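You operate a simulated robot arm through the tools that you are given. There is no shell and no other tool. Be economical: measure what you need, move in short steps, check, and stop when the job is done.

You run a simulated robot arm. Do the job below in one go: nothing can be reset, and whatever is moved stays where it is left.

TASK
Put things in order on the short bench. At the end: the clear jar (marked "PUTTY") from the short bench is on the yellow carton (marked "WASHERS"); the red tape measure stands where the yellow sponge stood; the yellow sponge from the short bench stands where the blue spray can stood; the blue spray can stands where the clear jar stood; whatever was shut is shut again. Leave all else as you found it, and nothing knocked over. Set down upright: jar.

The check looks at the end state, three seconds after you hand in, the way a careful person would. Anything else that was tipped, shoved, dropped, spilled or broken makes it a failure.

THE ROBOT
A 6-joint arm with a two-finger parallel gripper, fixed in place. Base frame: the origin is at the foot of the arm, x ahead of it, y to its left, z up; the work surface is at about z = 88. Readings come in cm, rad, newtons and seconds.
With the tool pointing down near the work surface it reaches from about 24 to 64 cm from the base axis. Its first joint turns from -1.152 to 1.152 rad. Payload 2.7 kg.
The tool frame sits at the grasp point between the pads (the TCP): z along the fingers, y along the line on which they close. The tips reach 2.3 cm beyond it. The gripper opens to 9.4 cm. The fingers are 3.8 cm wide and 1 cm thick; the gripper's body (5.4 by 9.6 cm) begins 3.9 cm behind the TCP.
Orientation is that of the tool frame in the base frame, as [roll, pitch, yaw] about the fixed x, y, z axes, in that order (R = Rz(yaw) Ry(pitch) Rx(roll)). With the fingers straight down and closing along the base's y, the tool's x points along the base's -x, its y along +y and its z along -z.

THE INTERFACE
- The arm moves only by the tool play_rows. Its argument "steps" is a list of rows, each a list of 7 numbers: the shift along the tool's x, y, z in cm, then the turn, a rotation vector about the tool's x, y, z in rad, then the closure, from 0 (fully open) to 1 (shut). In form: [[x, y, z, wx, wy, wz, fingers], ...]. A call has 1 to 8 rows; each row shifts and turns the commanded pose from where the row before left it, along the tool's axes as they then stand. Rows are played at 5 a second. More than 5 cm and 0.15 rad between two rows, or a gripper value outside its range, and nothing of the call is played. Where a pose cannot be reached the arm comes as near as it can. A force on the tool above 40 N (or 10 N above the force at the start of the call, whichever is more), or a blocked arm, ends the call early, and 0.2 s more pass. The fingers move at their own pace (about 4.5 cm/s each) and stop on an object; they squeeze with about 21 N. The grip force told is the motor's: it shows also when the fingers shut on nothing. Time passes only in rows, and 0.2 s behind the last, so rows that do not move let the fingers close. It gives the time, the measured TCP pose, the force on the tool (base axes), the opening and the grip force at its end, in the units of the frame above (readings bear some noise), with the torque about the TCP (base axes, N m) and any sound that the robot's microphone picked up, and new pictures: "show" is both (left out), scene, wrist or none.
- Cameras (640 x 400 px; columns grow to the right, rows downward): "scene" is fixed at [6.57, -41.8, 142.02]; the picture's right is [0.87, -0.49, 0.00], its down [-0.21, -0.38, -0.90] and it looks along [0.44, 0.79, -0.43] (base axes); focal length 366 px, centre (320, 200). "wrist" rides on the gripper at [8.6, 1.6, -7.4] in the tool frame; the picture's right is [-0.18, 0.98, 0.00], its down [-0.58, -0.11, -0.81] and it looks along [-0.79, -0.15, 0.59] (tool axes); focal length 243 px, centre (320, 200). There is no depth. A picture from a camera that has moved, and an enlarged one, comes with that camera's place and axes in the base frame and with its lens.
- zoom(camera, box): a new picture of the part [left, top, right, bottom] of that camera's present view, enlarged. The clock stands still meanwhile.
- hand_in(): hands the job in; it is judged then, once.

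Go step by step. Nothing tells you positions but the pictures and the camera data: compare them with the known pose of the tool, close in by small moves and look again before you grip or let go. The budget is 120 turns and 200 pictures, counting those below and the enlarged ones. Unless the task says otherwise, let go and move clear before handing in, and close with one line.

The tools are called after ">>>" by a JSON object that holds its "api" and its "payload". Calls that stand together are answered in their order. play_rows: Moves the arm, as the interface text tells. Its arguments: {"type":"object","properties":{"steps":{"type":"array"},"show":{"type":"string","enum":["both","scene","wrist","none"]}},"required":["steps"]} The other tools are called the same way: zoom (camera, box) takes an enlarged picture of a part of a camera's view; hand_in () hands the job in.

At the start:

```text
time_s: 0.0
ee_pos: [36.08, 13.89, 125.38]
orientation: [3.14, -0.001, -3.14]
contact_force: [0.9, -0.1, -0.1]
moment: [0.0, -0.03, -0.02]
grip_width: 9.39
finger_force: 0.0
```

scene: 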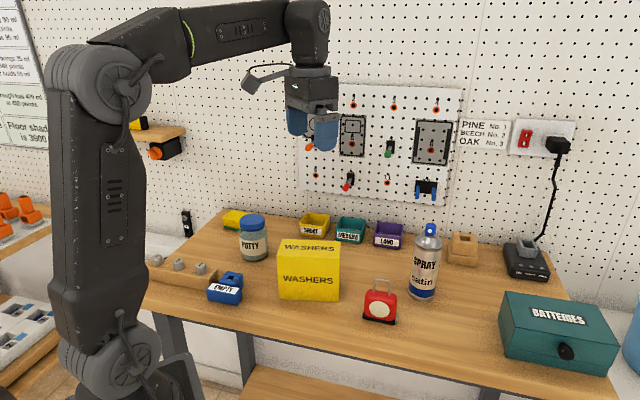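
wrist: 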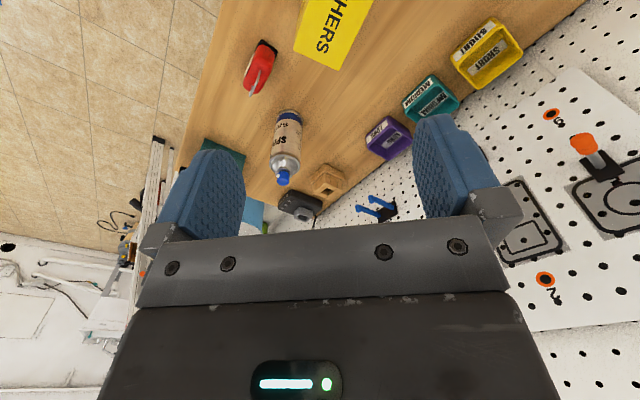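

I see the bench with the jar, carton, spray can, tape measure and a yellow thing behind the jar. I'll zoom in to identify and locate them.

>>> {"api": "zoom", "payload": {"camera": "scene", "box": [140, 190, 300, 310]}}

>>> {"api": "zoom", "payload": {"camera": "scene", "box": [270, 200, 480, 340]}}

>>> {"api": "zoom", "payload": {"camera": "scene", "box": [460, 200, 640, 400]}}

```text
3.33 times, centred on (220, 250) of scene
camera zoom: at [6.57, -41.8, 142.02], right [0.87, -0.49, 0.0], down [-0.21, -0.38, -0.9], along [0.44, 0.79, -0.43], focal length 1219 px, centre (653, 33)
```

zoom: 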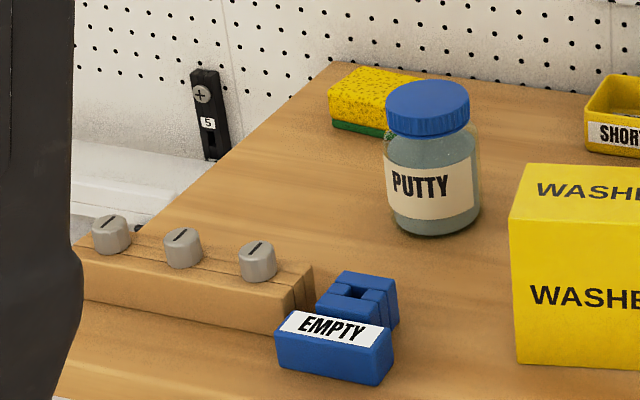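

```text
2.86 times, centred on (375, 270) of scene
camera zoom: at [6.57, -41.8, 142.02], right [0.87, -0.49, 0.0], down [-0.21, -0.38, -0.9], along [0.44, 0.79, -0.43], focal length 1045 px, centre (163, 0)
```

zoom: 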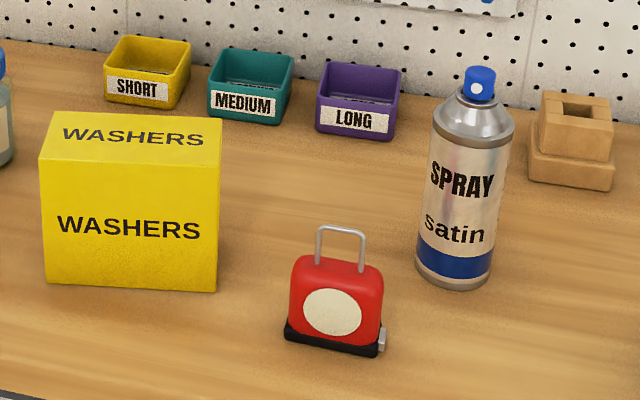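

```text
2.00 times, centred on (550, 300) of scene
camera zoom: at [6.57, -41.8, 142.02], right [0.87, -0.49, 0.0], down [-0.21, -0.38, -0.9], along [0.44, 0.79, -0.43], focal length 732 px, centre (-140, 0)
```

zoom: 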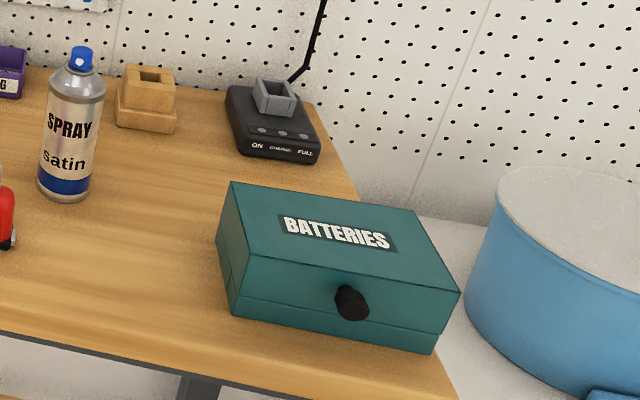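

Estimates: jar at about (30.7, 36.3) and about 10.6 cm tall; carton top centre at about (36.8, 16.8, 99.2); can at about (57.9, 3.7) and 18 cm tall; sponge at about (30, 57). I'll go above the jar first.

>>> {"api": "play_rows", "payload": {"steps": [[1.08, 4.2, 1.0, 0, 0, 0, 0], [1.08, 4.2, 1.0, 0, 0, 0, 0], [1.08, 4.2, 1.0, 0, 0, 0, 0], [1.08, 4.2, 1.0, 0, 0, 0, 0], [1.08, 4.2, 1.0, 0, 0, 0, 0], [0, 0, 0, 0, 0, -0.15, 0], [0, 0, 0, 0, 0, -0.15, 0], [0, 0, 0, 0, 0, -0.15, 0]]}}

```text
time_s: 1.8
ee_pos: [30.52, 34.98, 120.18]
orientation: [3.139, 0.002, -2.688]
contact_force: [0.6, -0.3, 0.3]
moment: [0.01, 0.0, -0.02]
grip_width: 9.41
finger_force: 0.1
camera wrist: at [21.94, 32.59, 127.75], right [-0.26, 0.96, 0.0], down [0.57, 0.15, 0.81], along [0.78, 0.21, -0.59], focal length 243 px, centre (320, 200)
```

scene: 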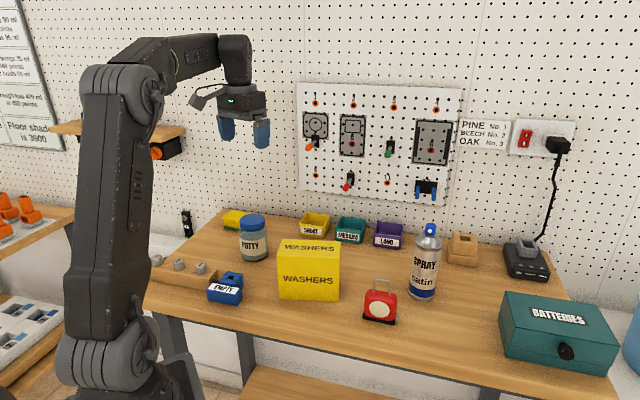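
wrist: 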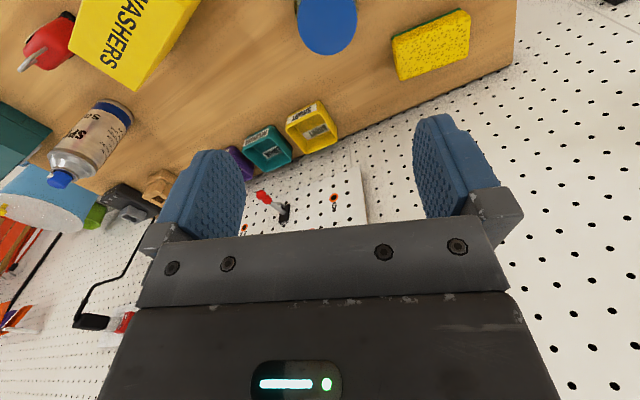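

The wrist view shows the sponge and carton clearly, so I'll zoom to measure them.

>>> {"api": "zoom", "payload": {"camera": "wrist", "box": [280, 0, 520, 150]}}

>>> {"api": "zoom", "payload": {"camera": "wrist", "box": [0, 0, 240, 150]}}

```text
2.67 times, centred on (400, 75) of wrist
camera zoom: at [21.94, 32.59, 127.75], right [-0.26, 0.96, 0.0], down [0.57, 0.15, 0.81], along [0.78, 0.21, -0.59], focal length 647 px, centre (107, 533)
```

zoom: 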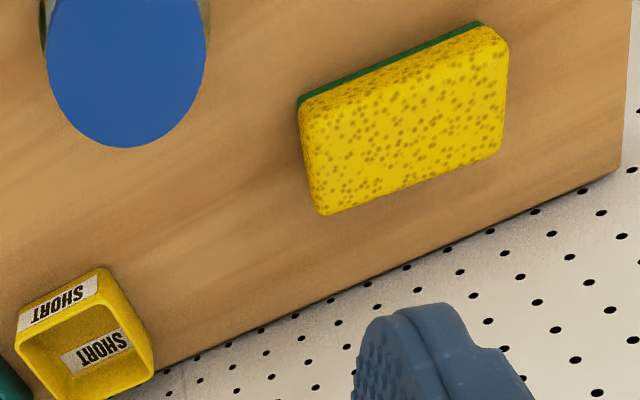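

```text
2.67 times, centred on (120, 75) of wrist
camera zoom: at [21.94, 32.59, 127.75], right [-0.26, 0.96, 0.0], down [0.57, 0.15, 0.81], along [0.78, 0.21, -0.59], focal length 647 px, centre (853, 533)
```

zoom: 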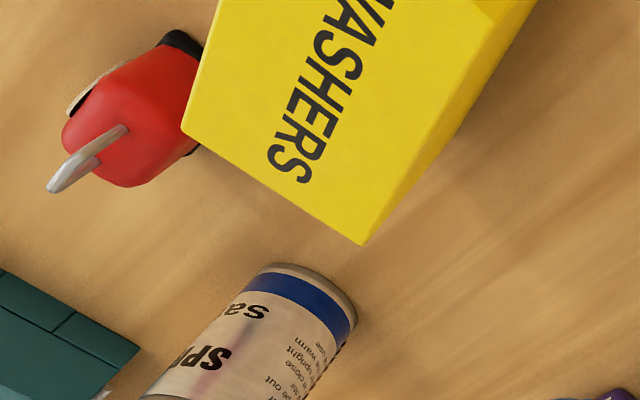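

The sponge looks centred near (32, 51), the jar near (30.7, 36.0). I'll descend above the jar and check.

>>> {"api": "play_rows", "payload": {"steps": [[-0.62, 0.81, 4, 0, 0, 0, 0], [0, 0, 4, 0, 0, 0, 0], [0, 0, 4, 0, 0, 0, 0], [0, 0, 3.5, 0, 0, 0, 0], [0, 0, 0, 0, 0, 0, 0]]}}

>>> {"api": "zoom", "payload": {"camera": "scene", "box": [180, 150, 340, 270]}}

```text
time_s: 3.0
ee_pos: [30.52, 35.69, 104.8]
orientation: [3.141, 0.002, -2.692]
contact_force: [0.5, 0.6, 0.5]
moment: [-0.03, 0.0, -0.04]
grip_width: 9.38
finger_force: 0.1
camera wrist: at [22.0, 33.47, 112.29], right [-0.26, 0.96, 0.0], down [0.57, 0.15, 0.81], along [0.78, 0.21, -0.59], focal length 243 px, centre (320, 200)
```

scene: 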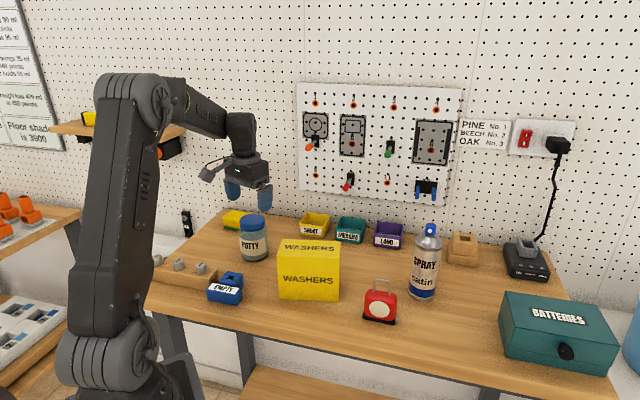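
wrist: 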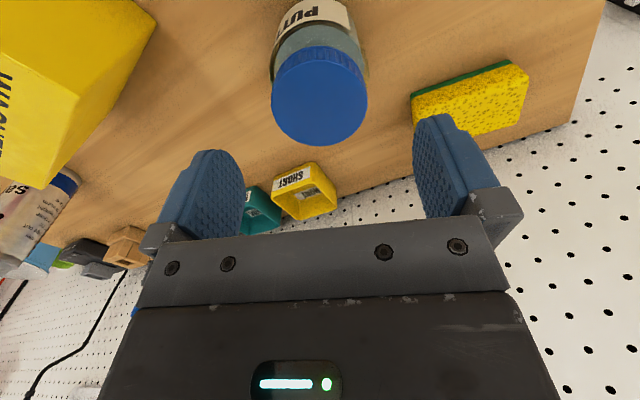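

```text
3.33 times, centred on (260, 210) of scene
camera zoom: at [6.57, -41.8, 142.02], right [0.87, -0.49, 0.0], down [-0.21, -0.38, -0.9], along [0.44, 0.79, -0.43], focal length 1219 px, centre (520, 167)
```

zoom: 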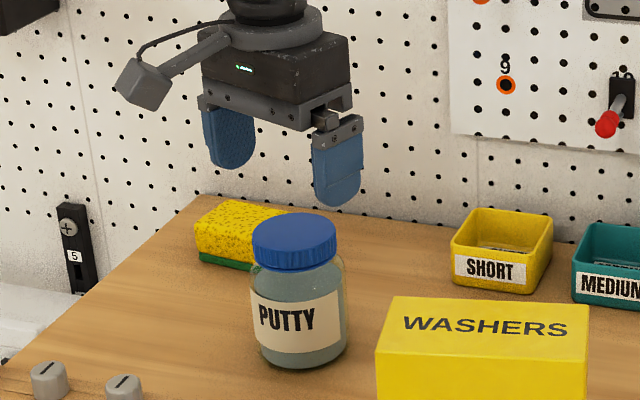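

The jar is centred under the gripper. Descending and closing on the jar body's upper part.

>>> {"api": "play_rows", "payload": {"steps": [[0, 0, 3, 0, 0, 0, 0], [0, 0, 3, 0, 0, 0, 0], [0, 0, 2.8, 0, 0, 0, 0], [0, 0, 0, 0, 0, 0, 0]]}}

>>> {"api": "zoom", "payload": {"camera": "scene", "box": [180, 150, 340, 270]}}

```text
time_s: 4.0
ee_pos: [30.71, 35.83, 96.05]
orientation: [3.141, 0.001, -2.691]
contact_force: [0.9, 0.4, 0.3]
moment: [0.0, 0.01, 0.0]
grip_width: 9.39
finger_force: 0.1
camera wrist: at [22.04, 33.52, 103.69], right [-0.26, 0.96, 0.0], down [0.57, 0.15, 0.81], along [0.78, 0.21, -0.59], focal length 243 px, centre (320, 200)
```

scene: 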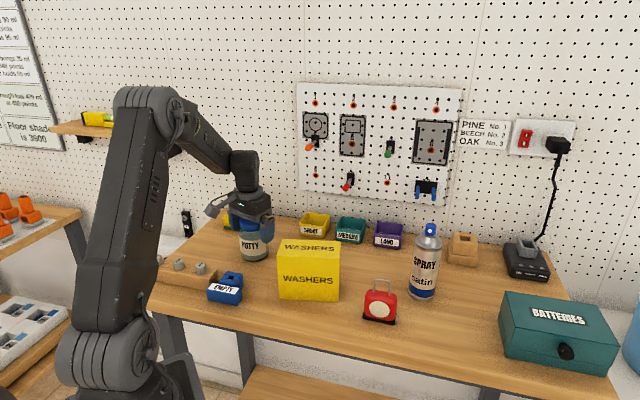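
wrist: 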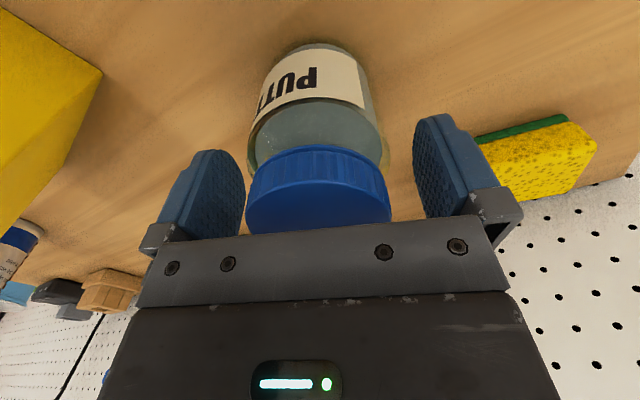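

```text
3.33 times, centred on (260, 210) of scene
camera zoom: at [6.57, -41.8, 142.02], right [0.87, -0.49, 0.0], down [-0.21, -0.38, -0.9], along [0.44, 0.79, -0.43], focal length 1219 px, centre (520, 167)
```

zoom: 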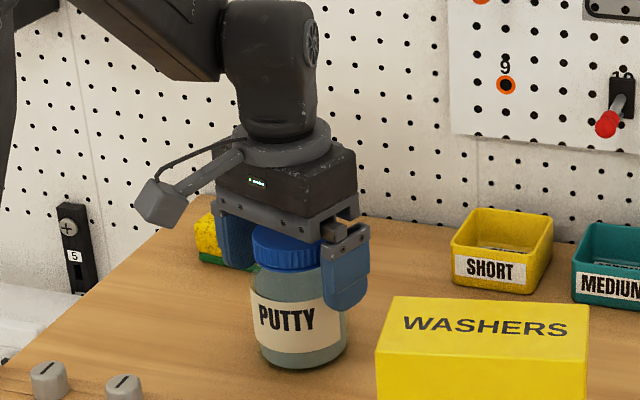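

Good alignment. Lower slightly and close.

>>> {"api": "play_rows", "payload": {"steps": [[0, 0, 0.6, 0, 0, 0, 0], [0, 0, 0, 0, 0, 0, 1], [0, 0, 0, 0, 0, 0, 1], [0, 0, 0, 0, 0, 0, 1], [0, 0, 0, 0, 0, 0, 1]], "show": "wrist"}}

```text
time_s: 5.2
ee_pos: [30.7, 35.84, 95.72]
orientation: [3.14, 0.0, -2.691]
contact_force: [0.8, -0.6, 0.5]
moment: [0.01, -0.15, -0.06]
grip_width: 7.11
finger_force: 21.5
camera wrist: at [22.15, 33.5, 103.09], right [-0.26, 0.96, 0.0], down [0.57, 0.15, 0.81], along [0.78, 0.21, -0.59], focal length 243 px, centre (320, 200)
```

wrist: 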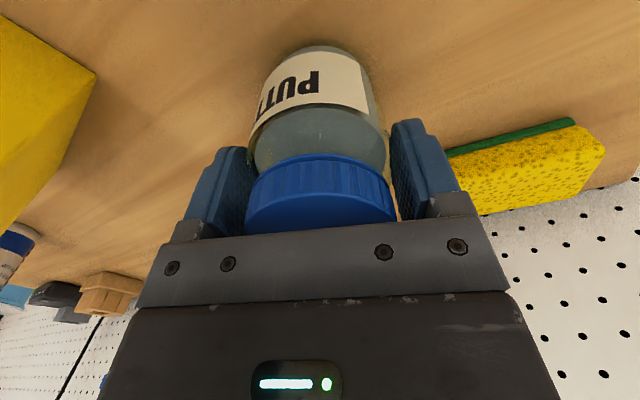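

Gripped at 7.1 cm. Lifting.

>>> {"api": "play_rows", "payload": {"steps": [[0, 0, -2, 0, 0, 0, 1], [0, 0, -3, 0, 0, 0, 1], [0, 0, -4, 0, 0, 0, 1], [0, 0, -4, 0, 0, 0, 1], [0, 0, -4, 0, 0, 0, 1], [0, 0, -3, 0, 0, 0, 1], [0, 0, 0, 0, 0, 0, 1]]}}

```text
time_s: 6.8
ee_pos: [30.75, 35.92, 115.53]
orientation: [3.139, 0.002, -2.691]
contact_force: [-0.3, -0.4, -0.1]
moment: [0.0, -0.06, -0.01]
grip_width: 0.01
finger_force: 20.8
camera wrist: at [22.16, 33.62, 123.09], right [-0.26, 0.96, 0.0], down [0.57, 0.15, 0.81], along [0.78, 0.21, -0.59], focal length 243 px, centre (320, 200)
```

scene: 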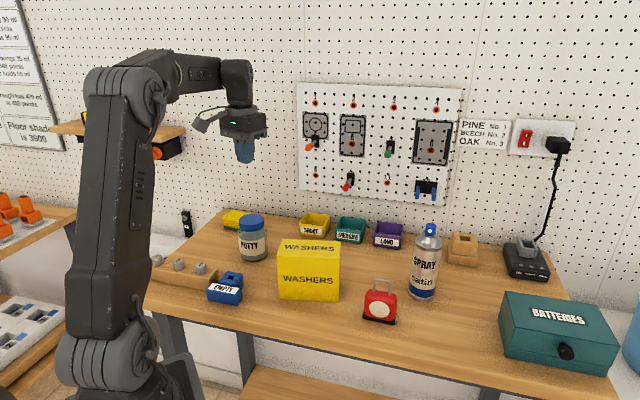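
wrist: 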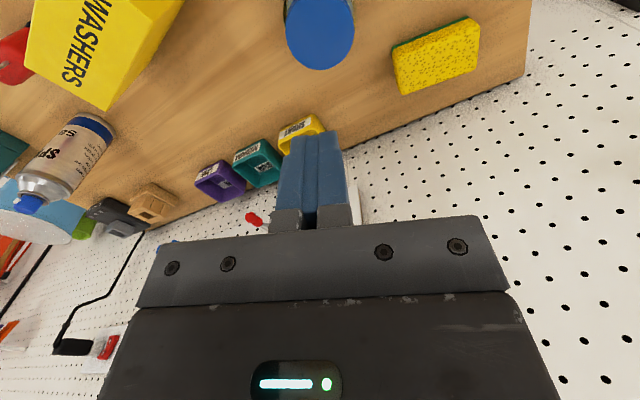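

The jar slipped out of the grip; it still stands where it was. I'll reopen, go down again a little lower, and lift more gently while watching the force.

>>> {"api": "play_rows", "payload": {"steps": [[0, 0, 2, 0, 0, 0, 0], [0, 0, 2, 0, 0, 0, 0], [0, 0, 2, 0, 0, 0, 0], [0.15, 0, 2, 0, 0, 0, 0], [0, 0, 0, 0, 0, 0, 0]], "show": "wrist"}}

>>> {"api": "zoom", "payload": {"camera": "scene", "box": [200, 190, 300, 270]}}

```text
time_s: 8.0
ee_pos: [30.7, 35.94, 107.49]
orientation: [3.14, 0.002, -2.691]
contact_force: [0.1, 0.2, -0.2]
moment: [-0.03, -0.01, -0.02]
grip_width: 9.39
finger_force: 0.0
camera wrist: at [22.18, 33.58, 114.99], right [-0.26, 0.96, 0.0], down [0.57, 0.15, 0.81], along [0.78, 0.21, -0.59], focal length 243 px, centre (320, 200)
```

wrist: 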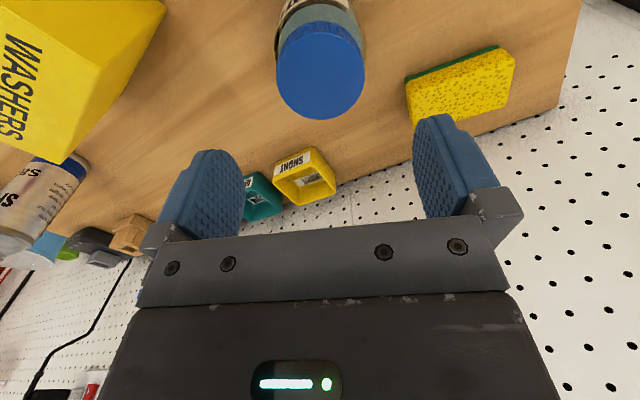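

```text
5.00 times, centred on (250, 230) of scene
camera zoom: at [6.57, -41.8, 142.02], right [0.87, -0.49, 0.0], down [-0.21, -0.38, -0.9], along [0.44, 0.79, -0.43], focal length 1829 px, centre (670, 50)
```

zoom: 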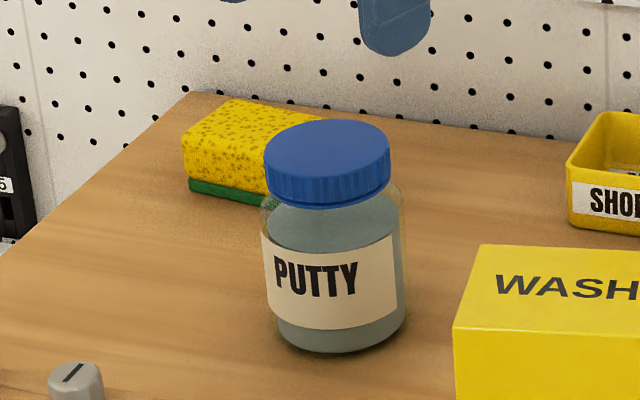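

The lid centre appears about 0.5 cm toward the base from my TCP. Shift and descend lower, slowly at the end.

>>> {"api": "play_rows", "payload": {"steps": [[0.5, -0.05, 3, 0, 0, 0, 0], [0, 0, 4, 0, 0, 0, 0], [0, 0, 3, 0, 0, 0, 0], [0, 0, 1.2, 0, 0, 0, 0], [0, 0, 0.6, 0, 0, 0, 0], [0, 0, 0.3, 0, 0, 0, 0], [0, 0, 0, 0, 0, 0, 0]]}}

>>> {"api": "zoom", "payload": {"camera": "scene", "box": [200, 190, 300, 270]}}

```text
time_s: 9.6
ee_pos: [30.42, 35.62, 95.3]
orientation: [3.141, 0.001, -2.693]
contact_force: [0.2, -0.4, -1.3]
moment: [0.02, 0.02, -0.01]
grip_width: 9.41
finger_force: 0.1
camera wrist: at [21.82, 33.26, 102.84], right [-0.26, 0.96, 0.0], down [0.57, 0.15, 0.81], along [0.78, 0.21, -0.59], focal length 243 px, centre (320, 200)
```

scene: 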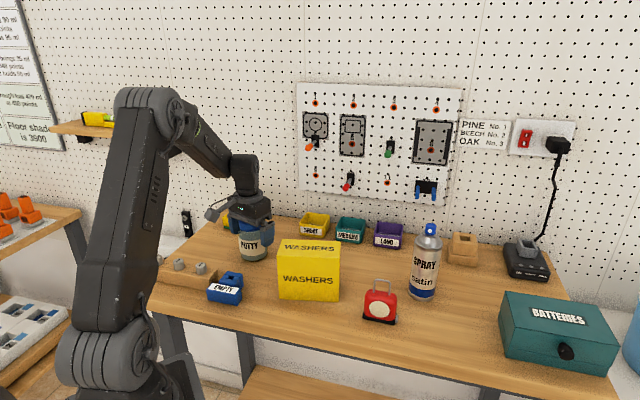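
wrist: 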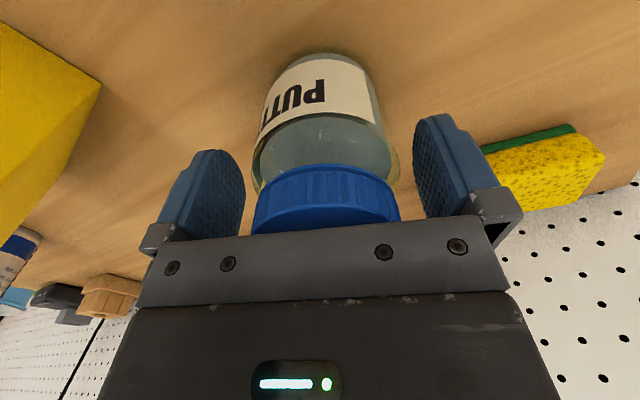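

```text
5.00 times, centred on (250, 230) of scene
camera zoom: at [6.57, -41.8, 142.02], right [0.87, -0.49, 0.0], down [-0.21, -0.38, -0.9], along [0.44, 0.79, -0.43], focal length 1829 px, centre (670, 50)
```

zoom: 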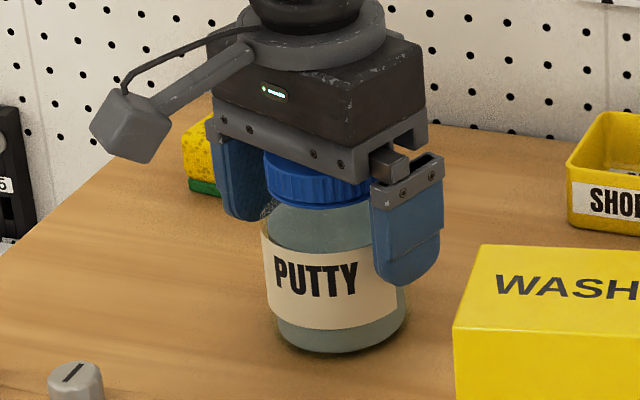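

The finger covers the upper half of the jar body now. Close and lift gently.

>>> {"api": "play_rows", "payload": {"steps": [[0, 0, 0, 0, 0, 0, 1], [0, 0, 0, 0, 0, 0, 1], [0, 0, 0, 0, 0, 0, 1], [0, 0, 0, 0, 0, 0, 1], [0, 0, -0.3, 0, 0, 0, 1], [0, 0, -0.3, 0, 0, 0, 1], [0, 0, -0.4, 0, 0, 0, 1], [0, 0, 0, 0, 0, 0, 1]], "show": "wrist"}}

>>> {"api": "zoom", "payload": {"camera": "scene", "box": [200, 190, 300, 270]}}

```text
time_s: 11.4
ee_pos: [30.33, 35.6, 96.48]
orientation: [3.139, 0.001, -2.691]
contact_force: [0.0, 0.7, -2.0]
moment: [-0.03, 0.01, -0.01]
grip_width: 7.11
finger_force: 20.9
camera wrist: at [21.69, 33.29, 103.96], right [-0.26, 0.96, 0.0], down [0.57, 0.15, 0.81], along [0.78, 0.21, -0.59], focal length 243 px, centre (320, 200)
```

wrist: 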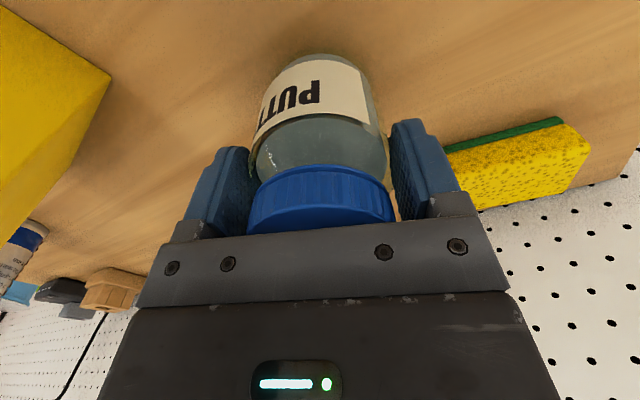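

```text
5.00 times, centred on (250, 230) of scene
camera zoom: at [6.58, -41.8, 142.02], right [0.87, -0.49, 0.0], down [-0.21, -0.38, -0.9], along [0.44, 0.79, -0.43], focal length 1829 px, centre (670, 50)
```

zoom: 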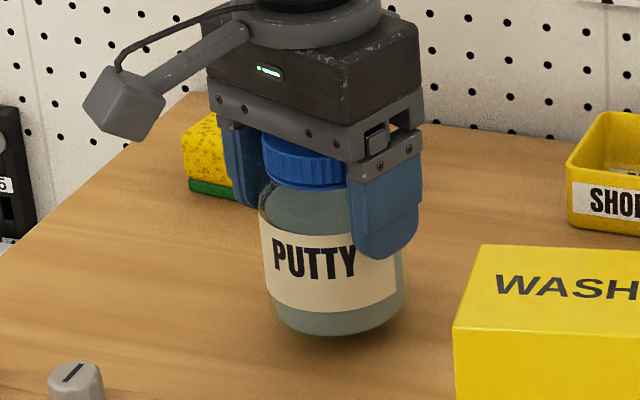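

Lifted about 1 cm and holding. Continue slowly.

>>> {"api": "play_rows", "payload": {"steps": [[0, 0, -0.8, 0, 0, 0, 1], [0, 0, -0.8, 0, 0, 0, 1], [0, 0, -0.8, 0, 0, 0, 1], [0, 0, -0.8, 0, 0, 0, 1], [0, 0, 0, 0, 0, 0, 1]], "show": "wrist"}}

>>> {"api": "zoom", "payload": {"camera": "scene", "box": [200, 190, 300, 270]}}

```text
time_s: 12.6
ee_pos: [30.41, 35.62, 99.78]
orientation: [3.14, 0.0, -2.691]
contact_force: [0.0, -0.4, -1.8]
moment: [-0.04, 0.01, -0.01]
grip_width: 7.08
finger_force: 21.1
camera wrist: at [21.72, 33.25, 107.22], right [-0.26, 0.96, 0.0], down [0.57, 0.15, 0.81], along [0.78, 0.21, -0.59], focal length 243 px, centre (320, 200)
```

wrist: 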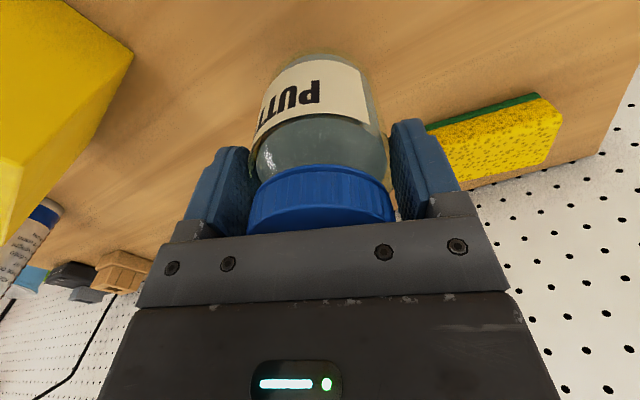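

```text
5.00 times, centred on (250, 230) of scene
camera zoom: at [6.58, -41.8, 142.02], right [0.87, -0.49, 0.0], down [-0.21, -0.38, -0.9], along [0.44, 0.79, -0.43], focal length 1829 px, centre (670, 50)
```

zoom: 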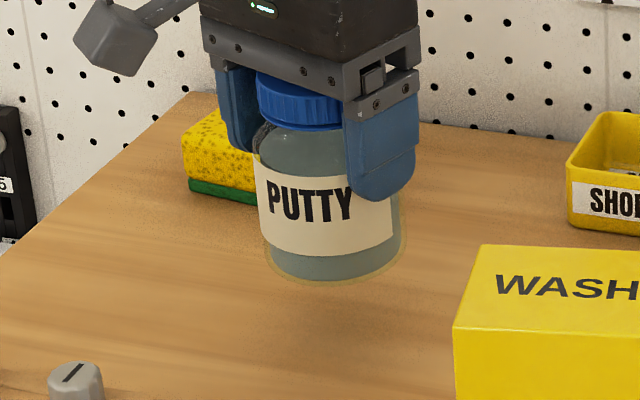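

Holding well. Lift to above carton height.

>>> {"api": "play_rows", "payload": {"steps": [[0, 0, -1, 0, 0, 0, 1], [0, 0, -1.3, 0, 0, 0, 1], [0, 0, -1.4, 0, 0, 0, 1], [0, 0, -1.4, 0, 0, 0, 1], [0, 0, -1.4, 0, 0, 0, 1], [0, 0, -1.4, 0, 0, 0, 1], [0, 0, -1.4, 0, 0, 0, 1], [0, 0, -1.0, 0, 0, 0, 1]], "show": "wrist"}}

```text
time_s: 14.4
ee_pos: [30.31, 35.55, 109.93]
orientation: [3.138, 0.002, -2.691]
contact_force: [-0.2, -0.5, -3.0]
moment: [0.0, 0.02, 0.03]
grip_width: 7.07
finger_force: 21.0
camera wrist: at [21.72, 33.14, 117.48], right [-0.26, 0.96, 0.0], down [0.57, 0.15, 0.81], along [0.78, 0.21, -0.59], focal length 243 px, centre (320, 200)
```

wrist: 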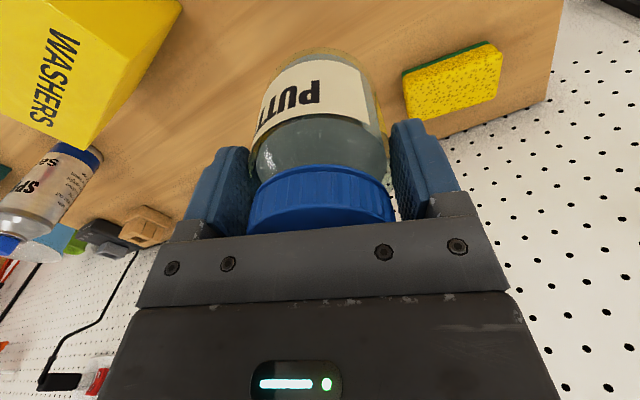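

Move sideways over the carton centre (about 36.5, 16.4).

>>> {"api": "play_rows", "payload": {"steps": [[0.21, -1.5, 0, 0, 0, 0, 1], [0.35, -2.5, 0, 0, 0, 0, 1], [0.42, -3, 0, 0, 0, 0, 1], [0.42, -3, 0, 0, 0, 0, 1], [0.42, -3, 0, 0, 0, 0, 1], [0.42, -3, 0, 0, 0, 0, 1], [0.35, -2.5, 0, 0, 0, 0, 1], [0.2, -1.43, 0, 0, 0, 0, 1]]}}

>>> {"api": "zoom", "payload": {"camera": "scene", "box": [250, 180, 370, 300]}}

```text
time_s: 16.2
ee_pos: [36.48, 16.49, 110.07]
orientation: [3.14, 0.002, -2.689]
contact_force: [-0.4, -0.3, -3.2]
moment: [0.03, 0.01, 0.01]
grip_width: 7.1
finger_force: 21.2
camera wrist: at [27.86, 14.08, 117.64], right [-0.26, 0.96, 0.0], down [0.57, 0.15, 0.81], along [0.78, 0.21, -0.59], focal length 243 px, centre (320, 200)
```

scene: 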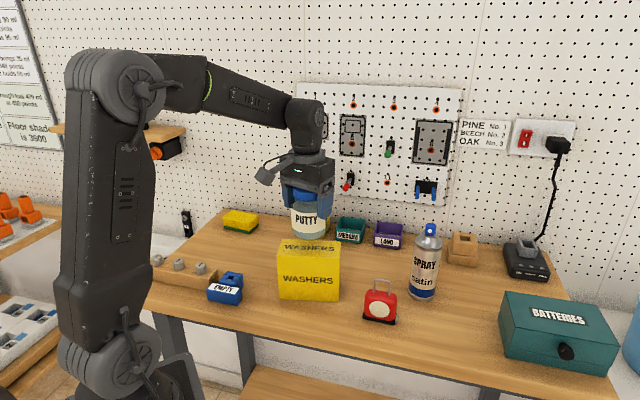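
wrist: 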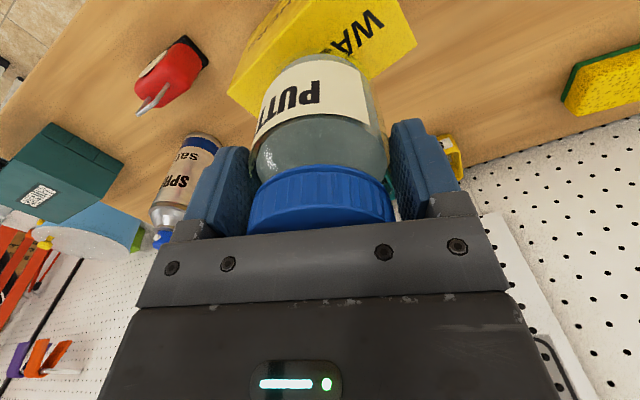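

```text
3.33 times, centred on (310, 240) of scene
camera zoom: at [6.58, -41.8, 142.02], right [0.87, -0.49, 0.0], down [-0.21, -0.38, -0.9], along [0.44, 0.79, -0.43], focal length 1219 px, centre (353, 67)
```

zoom: 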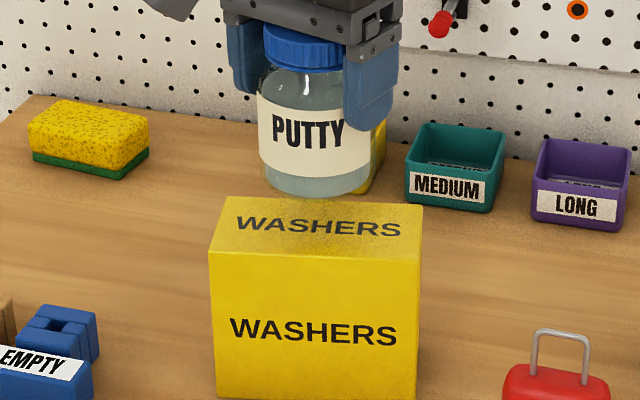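

The jar lines up over the carton's top in both directions. Lower gently until contact.

>>> {"api": "play_rows", "payload": {"steps": [[0, 0, 0.8, 0, 0, 0, 1], [0, 0, 0.8, 0, 0, 0, 1], [0, 0, 0.6, 0, 0, 0, 1], [0, 0, 0.4, 0, 0, 0, 1], [0, 0, 0.2, 0, 0, 0, 1], [0, 0, 0.2, 0, 0, 0, 1], [0, 0, 0, 0, 0, 0, 1]], "show": "none"}}

>>> {"api": "zoom", "payload": {"camera": "scene", "box": [250, 180, 370, 300]}}

```text
time_s: 17.8
ee_pos: [36.42, 16.44, 106.75]
orientation: [3.141, 0.003, -2.69]
contact_force: [-4.1, -1.1, 14.2]
moment: [-0.21, 0.27, -0.04]
grip_width: 7.1
finger_force: 20.6
```

```text
3.33 times, centred on (310, 240) of scene
camera zoom: at [6.54, -41.81, 142.02], right [0.87, -0.49, 0.0], down [-0.21, -0.38, -0.9], along [0.44, 0.79, -0.43], focal length 1219 px, centre (353, 67)
```

zoom: 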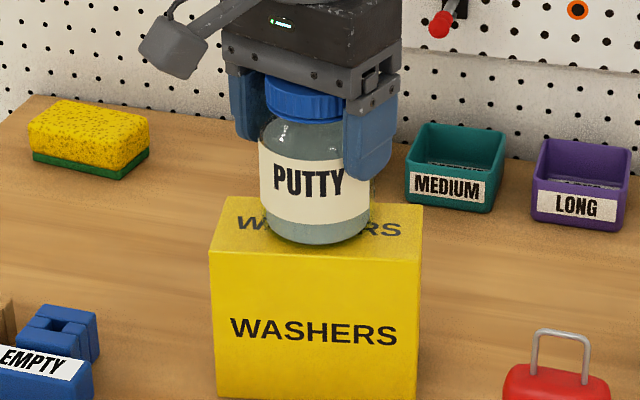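

It's resting on the carton, centred. Ease off the pressure and release.

>>> {"api": "play_rows", "payload": {"steps": [[0, 0, -0.2, 0, 0, 0, 1], [0, 0, -0.05, 0, 0, 0, 1], [0, 0, 0, 0, 0, 0, 0.2], [0, 0, 0, 0, 0, 0, 0], [0, 0, 0, 0, 0, 0, 0], [0, 0, 0, 0, 0, 0, 0]], "show": "wrist"}}

>>> {"api": "zoom", "payload": {"camera": "scene", "box": [250, 180, 370, 300]}}

```text
time_s: 19.2
ee_pos: [36.39, 16.37, 106.96]
orientation: [3.138, 0.001, -2.692]
contact_force: [0.1, -0.2, 0.3]
moment: [-0.01, -0.01, 0.01]
grip_width: 9.42
finger_force: 0.1
camera wrist: at [27.84, 14.05, 114.52], right [-0.26, 0.96, 0.0], down [0.57, 0.15, 0.81], along [0.78, 0.21, -0.59], focal length 243 px, centre (320, 200)
```

wrist: 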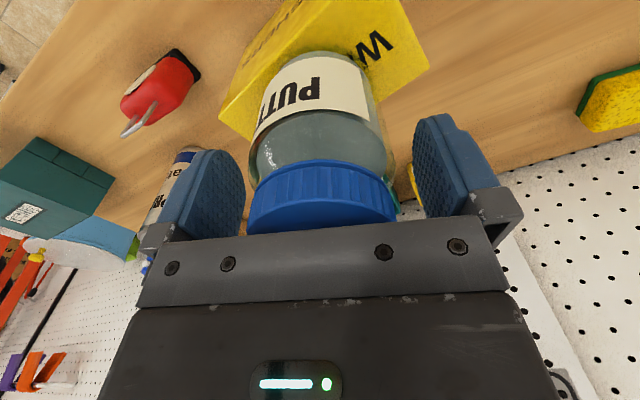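

```text
3.33 times, centred on (310, 240) of scene
camera zoom: at [6.57, -41.8, 142.02], right [0.87, -0.49, 0.0], down [-0.21, -0.38, -0.9], along [0.44, 0.79, -0.43], focal length 1219 px, centre (353, 67)
```

zoom: 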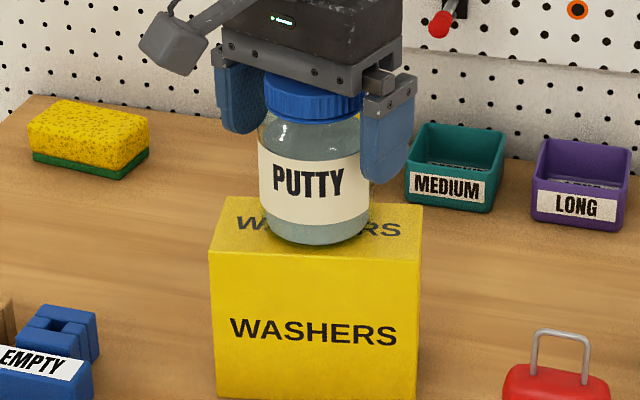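

The jar stands freely on the carton. Next is the can: I'll rise clear and swing to the can's near-right side, planning a tilted side grasp that misses the tape measure.

>>> {"api": "play_rows", "payload": {"steps": [[0, 0, -4, 0, 0, 0, 0], [0, 0, -5, 0, 0, 0, 0], [0, 0, -5, 0, 0, 0, 0], [-0.4, -4.9, 0, 0, 0, 0, 0], [-0.4, -4.9, 0, 0, 0, 0, 0], [-0.4, -4.9, 0, 0, 0, 0, 0], [-0.4, -4.9, 0, 0, 0, 0, 0], [-0.4, -4.9, 0, 0, 0, 0, 0]], "show": "scene"}}

>>> {"api": "play_rows", "payload": {"steps": [[0, 0, 0, 0, 0, -0.12, 0], [0, 0, 0, 0, 0, -0.12, 0], [0, 0, 0, 0, 0, -0.11, 0], [0, 0, 0, 0, -0.15, 0, 0], [0, 0, 0, 0, -0.15, 0, 0], [0, 0, 0, 0, -0.15, 0, 0], [0, 0, 0, 0, -0.15, 0, 0], [0, 0, 0, 0, -0.15, 0, 0]]}}

```text
time_s: 21.0
ee_pos: [48.71, -4.42, 120.9]
orientation: [3.14, 0.002, -2.689]
contact_force: [0.6, 0.0, -0.1]
moment: [0.01, -0.01, 0.0]
grip_width: 9.42
finger_force: 0.1
```

scene: 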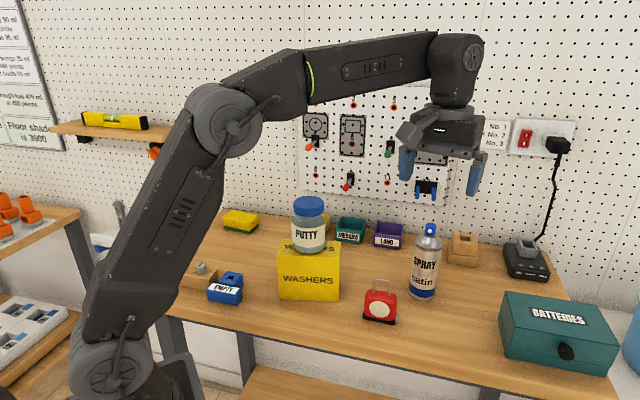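

```text
time_s: 22.8
ee_pos: [48.77, -4.9, 121.02]
orientation: [3.139, 0.754, -2.343]
contact_force: [-0.2, 0.2, -0.2]
moment: [-0.01, 0.02, -0.03]
grip_width: 9.39
finger_force: 0.1
camera wrist: at [39.62, -11.9, 120.63], right [-0.61, 0.78, 0.13], down [-0.01, -0.17, 0.99], along [0.79, 0.6, 0.11], focal length 243 px, centre (320, 200)
```

scene: 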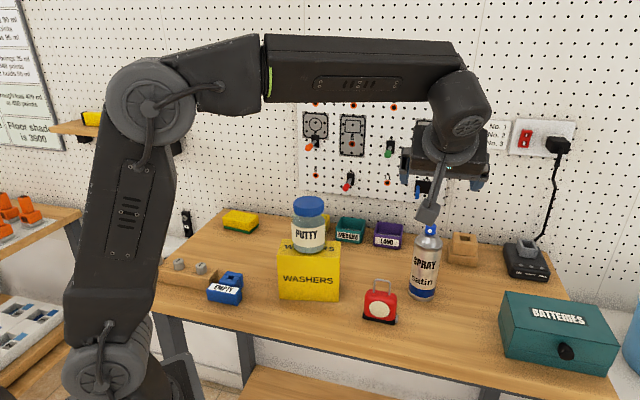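
wrist: 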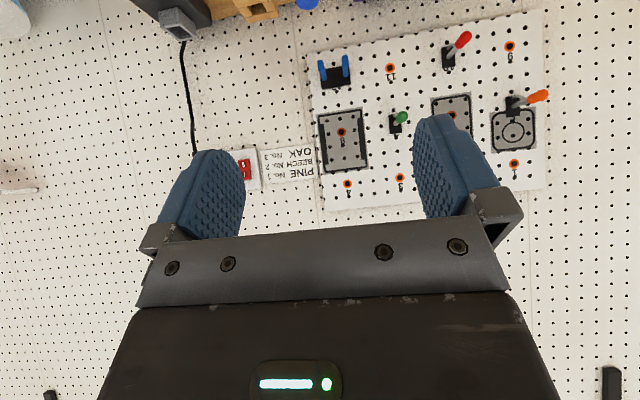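

Tilt works. Add a bit more tilt and lower at the standoff so the wrist camera sees the can.

>>> {"api": "play_rows", "payload": {"steps": [[0, 0, 0, 0, -0.1, 0, 0], [0, 0, 0, 0, -0.1, 0, 0], [3.67, 0, 2.6, 0, 0, 0, 0], [3.67, 0, 2.6, 0, 0, 0, 0], [3.67, 0, 2.6, 0, 0, 0, 0], [3.67, 0, 2.6, 0, 0, 0, 0], [3.2, 0, 2.27, 0, 0, 0, 0], [0, 0, 0, 0, 0, 0, 0]]}}

>>> {"api": "zoom", "payload": {"camera": "scene", "box": [340, 200, 480, 330]}}

```text
time_s: 24.6
ee_pos: [48.6, -4.5, 99.14]
orientation: [-3.142, 0.952, -2.342]
contact_force: [-1.1, 0.2, 1.2]
moment: [0.01, -0.01, 0.01]
grip_width: 9.42
finger_force: 0.0
camera wrist: at [39.74, -11.37, 96.48], right [-0.63, 0.76, 0.15], down [-0.14, -0.3, 0.94], along [0.76, 0.57, 0.3], focal length 243 px, centre (320, 200)
```

scene: 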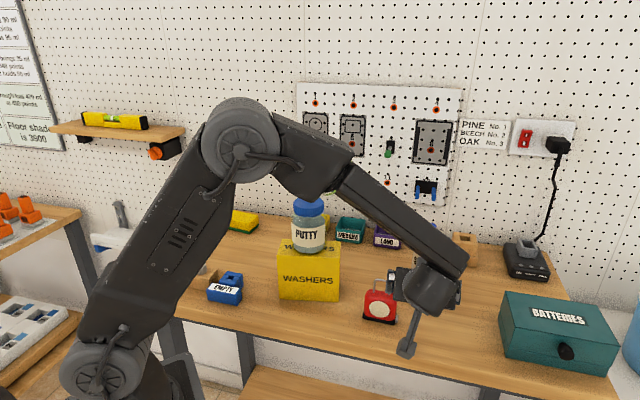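
wrist: 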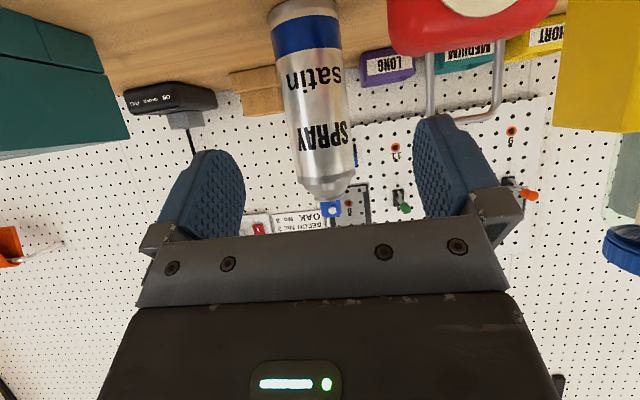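

```text
3.08 times, centred on (410, 265) of scene
camera zoom: at [6.57, -41.8, 142.02], right [0.87, -0.49, 0.0], down [-0.21, -0.38, -0.9], along [0.44, 0.79, -0.43], focal length 1126 px, centre (43, 0)
```

zoom: 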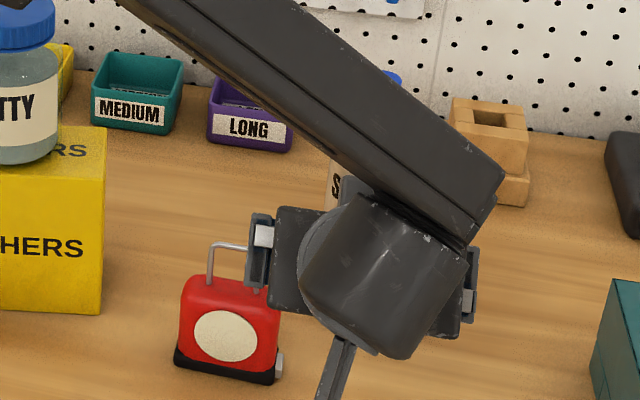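

The left finger would pass too close to the tape measure's handle on this heading. I'll shift right and rotate the heading to about 1.1 rad before approaching.

>>> {"api": "play_rows", "payload": {"steps": [[-0.25, -4.6, 0.36, 0, 0, 0, 0], [0, 0, 0, -0.1224, 0, -0.0867, 0], [0, 0, 0, -0.1224, 0, -0.0867, 0], [0, 0, 0, 0, 0, 0, 0]]}}

```text
time_s: 25.6
ee_pos: [52.55, -7.55, 99.0]
orientation: [3.139, 0.952, -2.042]
contact_force: [-1.1, 0.1, 0.7]
moment: [-0.02, 0.03, -0.02]
grip_width: 9.42
finger_force: 0.0
camera wrist: at [45.95, -16.78, 96.41], right [-0.83, 0.54, 0.15], down [-0.05, -0.33, 0.94], along [0.56, 0.77, 0.3], focal length 243 px, centre (320, 200)
```

scene: 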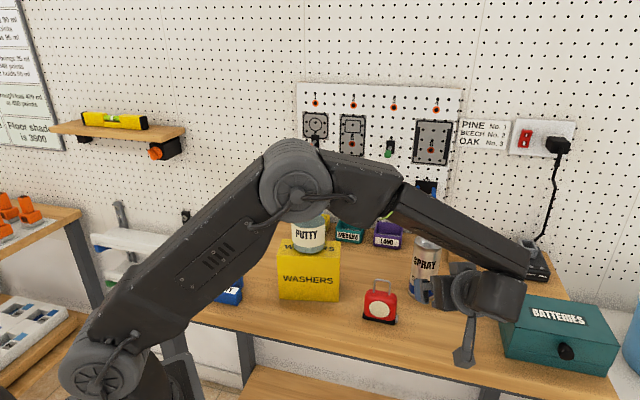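
wrist: 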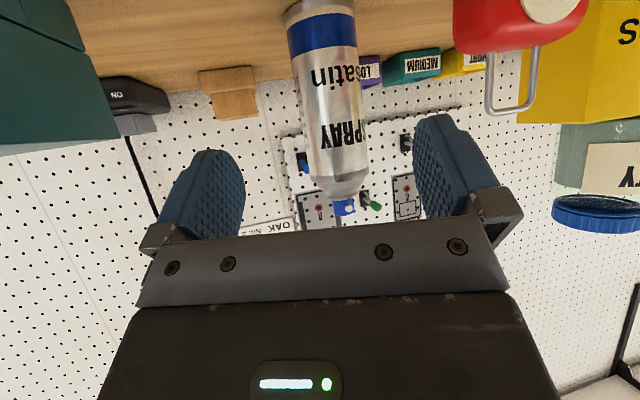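

Clear of the tape. Approach the can along the heading, first part.

>>> {"api": "play_rows", "payload": {"steps": [[-1.33, 0.35, 2.74, 0, 0, 0, 0], [-1.73, 0, 2.45, 0, 0, 0, 0], [0, 0, 0, 0, 0, 0, 0]]}}

>>> {"api": "zoom", "payload": {"camera": "scene", "box": [380, 210, 540, 330]}}

```text
time_s: 26.4
ee_pos: [55.05, -1.97, 98.72]
orientation: [3.139, 0.952, -2.043]
contact_force: [-0.2, -0.4, -0.1]
moment: [0.0, -0.01, -0.03]
grip_width: 9.42
finger_force: 0.1
camera wrist: at [48.45, -11.12, 96.13], right [-0.83, 0.54, 0.15], down [-0.05, -0.33, 0.94], along [0.56, 0.77, 0.3], focal length 243 px, centre (320, 200)
```

scene: 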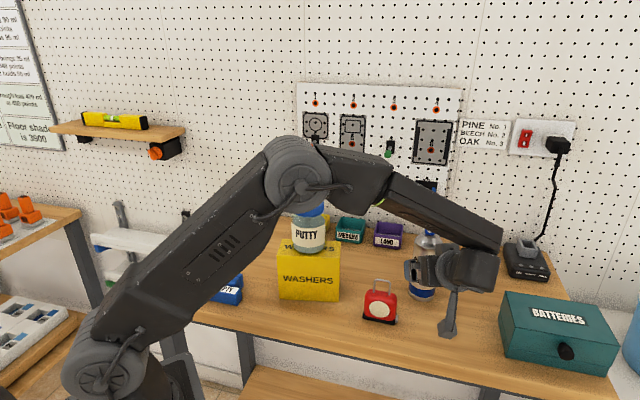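
wrist: 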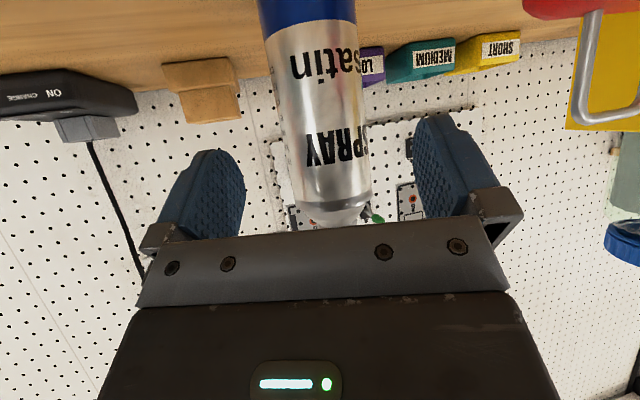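

```text
3.33 times, centred on (460, 270) of scene
camera zoom: at [6.58, -41.8, 142.02], right [0.87, -0.49, 0.0], down [-0.21, -0.38, -0.9], along [0.44, 0.79, -0.43], focal length 1219 px, centre (-147, -33)
```

zoom: 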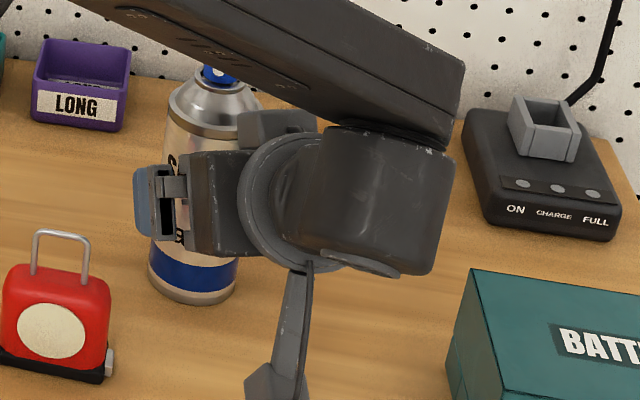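

Laterally aligned. About 6.3 cm remain to the can axis; advance 5.5 cm.

>>> {"api": "play_rows", "payload": {"steps": [[-1.16, 0, 1.63, 0, 0, 0, 0], [-1.16, 0, 1.63, 0, 0, 0, 0], [-0.58, 0, 0.82, 0, 0, 0, 0], [-0.29, 0, 0.41, 0, 0, 0, 0], [0, 0, 0, 0, 0, 0, 0]]}}

>>> {"api": "zoom", "payload": {"camera": "scene", "box": [380, 210, 540, 330]}}

```text
time_s: 27.6
ee_pos: [57.41, 2.76, 98.68]
orientation: [3.138, 0.95, -2.044]
contact_force: [0.2, -1.2, 0.4]
moment: [-0.02, -0.01, 0.04]
grip_width: 9.39
finger_force: 0.0
camera wrist: at [50.82, -6.29, 95.97], right [-0.83, 0.54, 0.15], down [-0.05, -0.33, 0.94], along [0.56, 0.77, 0.3], focal length 243 px, centre (320, 200)
```

scene: 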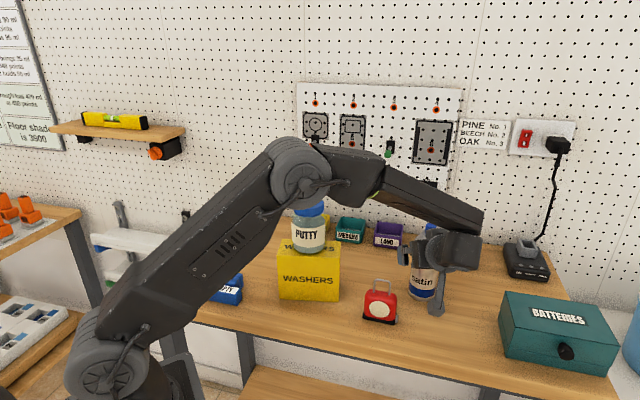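
wrist: 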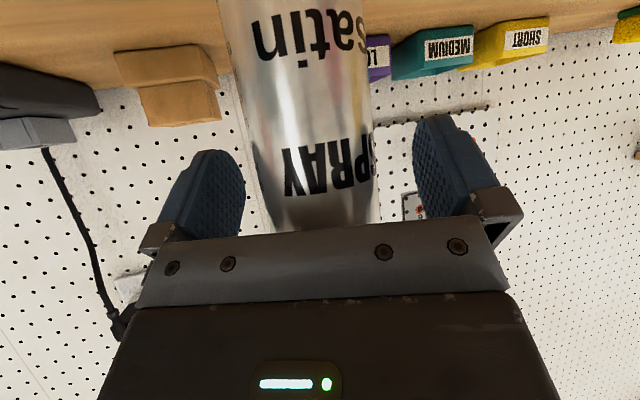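

```text
3.33 times, centred on (460, 270) of scene
camera zoom: at [6.57, -41.8, 142.02], right [0.87, -0.49, 0.0], down [-0.21, -0.38, -0.9], along [0.44, 0.79, -0.43], focal length 1219 px, centre (-147, -33)
```

zoom: 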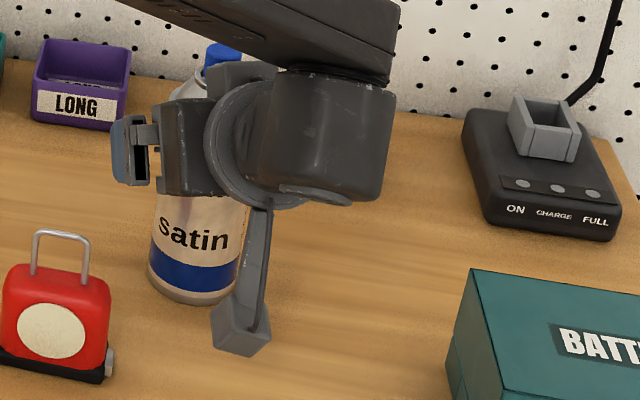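

Nearly there: about 1.2 cm short of the axis. Advance 0.5 cm more, then close.

>>> {"api": "play_rows", "payload": {"steps": [[-0.29, -0.1, 0.41, 0, 0, 0, 0], [0, 0, 0, 0, 0, 0, 0.5], [0, 0, 0, 0, 0, 0, 1], [0, 0, 0, 0, 0, 0, 1], [0, 0, 0, 0, 0, 0, 1], [0, 0, 0, 0, 0, 0, 1]]}}

>>> {"api": "zoom", "payload": {"camera": "scene", "box": [380, 210, 540, 330]}}

```text
time_s: 29.0
ee_pos: [57.58, 3.14, 98.61]
orientation: [3.139, 0.951, -2.041]
contact_force: [1.4, 0.2, 1.0]
moment: [-0.12, -0.14, 0.01]
grip_width: 5.64
finger_force: 20.6
camera wrist: at [51.1, -5.95, 95.94], right [-0.83, 0.54, 0.15], down [-0.05, -0.33, 0.94], along [0.56, 0.77, 0.3], focal length 243 px, centre (320, 200)
```

scene: 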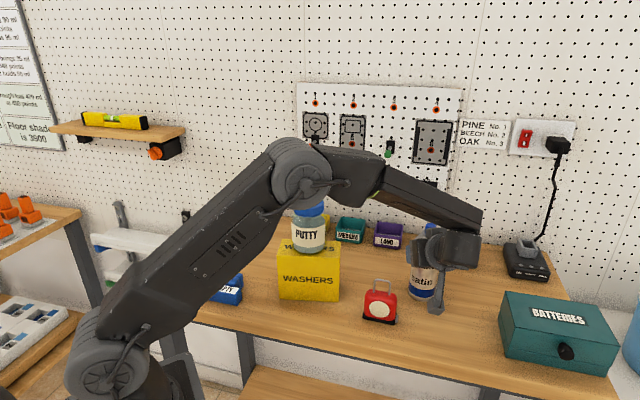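
wrist: 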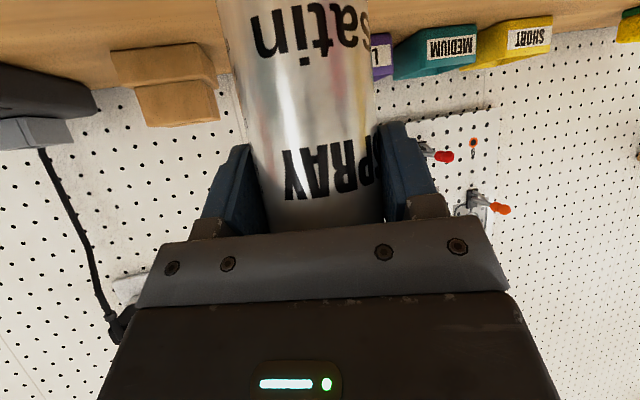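

```text
3.33 times, centred on (460, 270) of scene
camera zoom: at [6.58, -41.8, 142.02], right [0.87, -0.49, 0.0], down [-0.21, -0.38, -0.9], along [0.44, 0.79, -0.43], focal length 1219 px, centre (-147, -33)
```

zoom: 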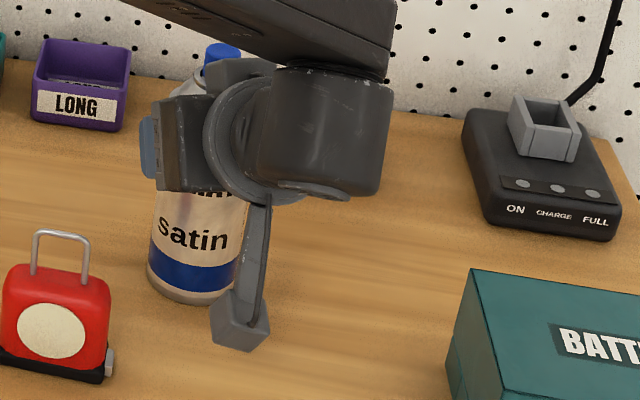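

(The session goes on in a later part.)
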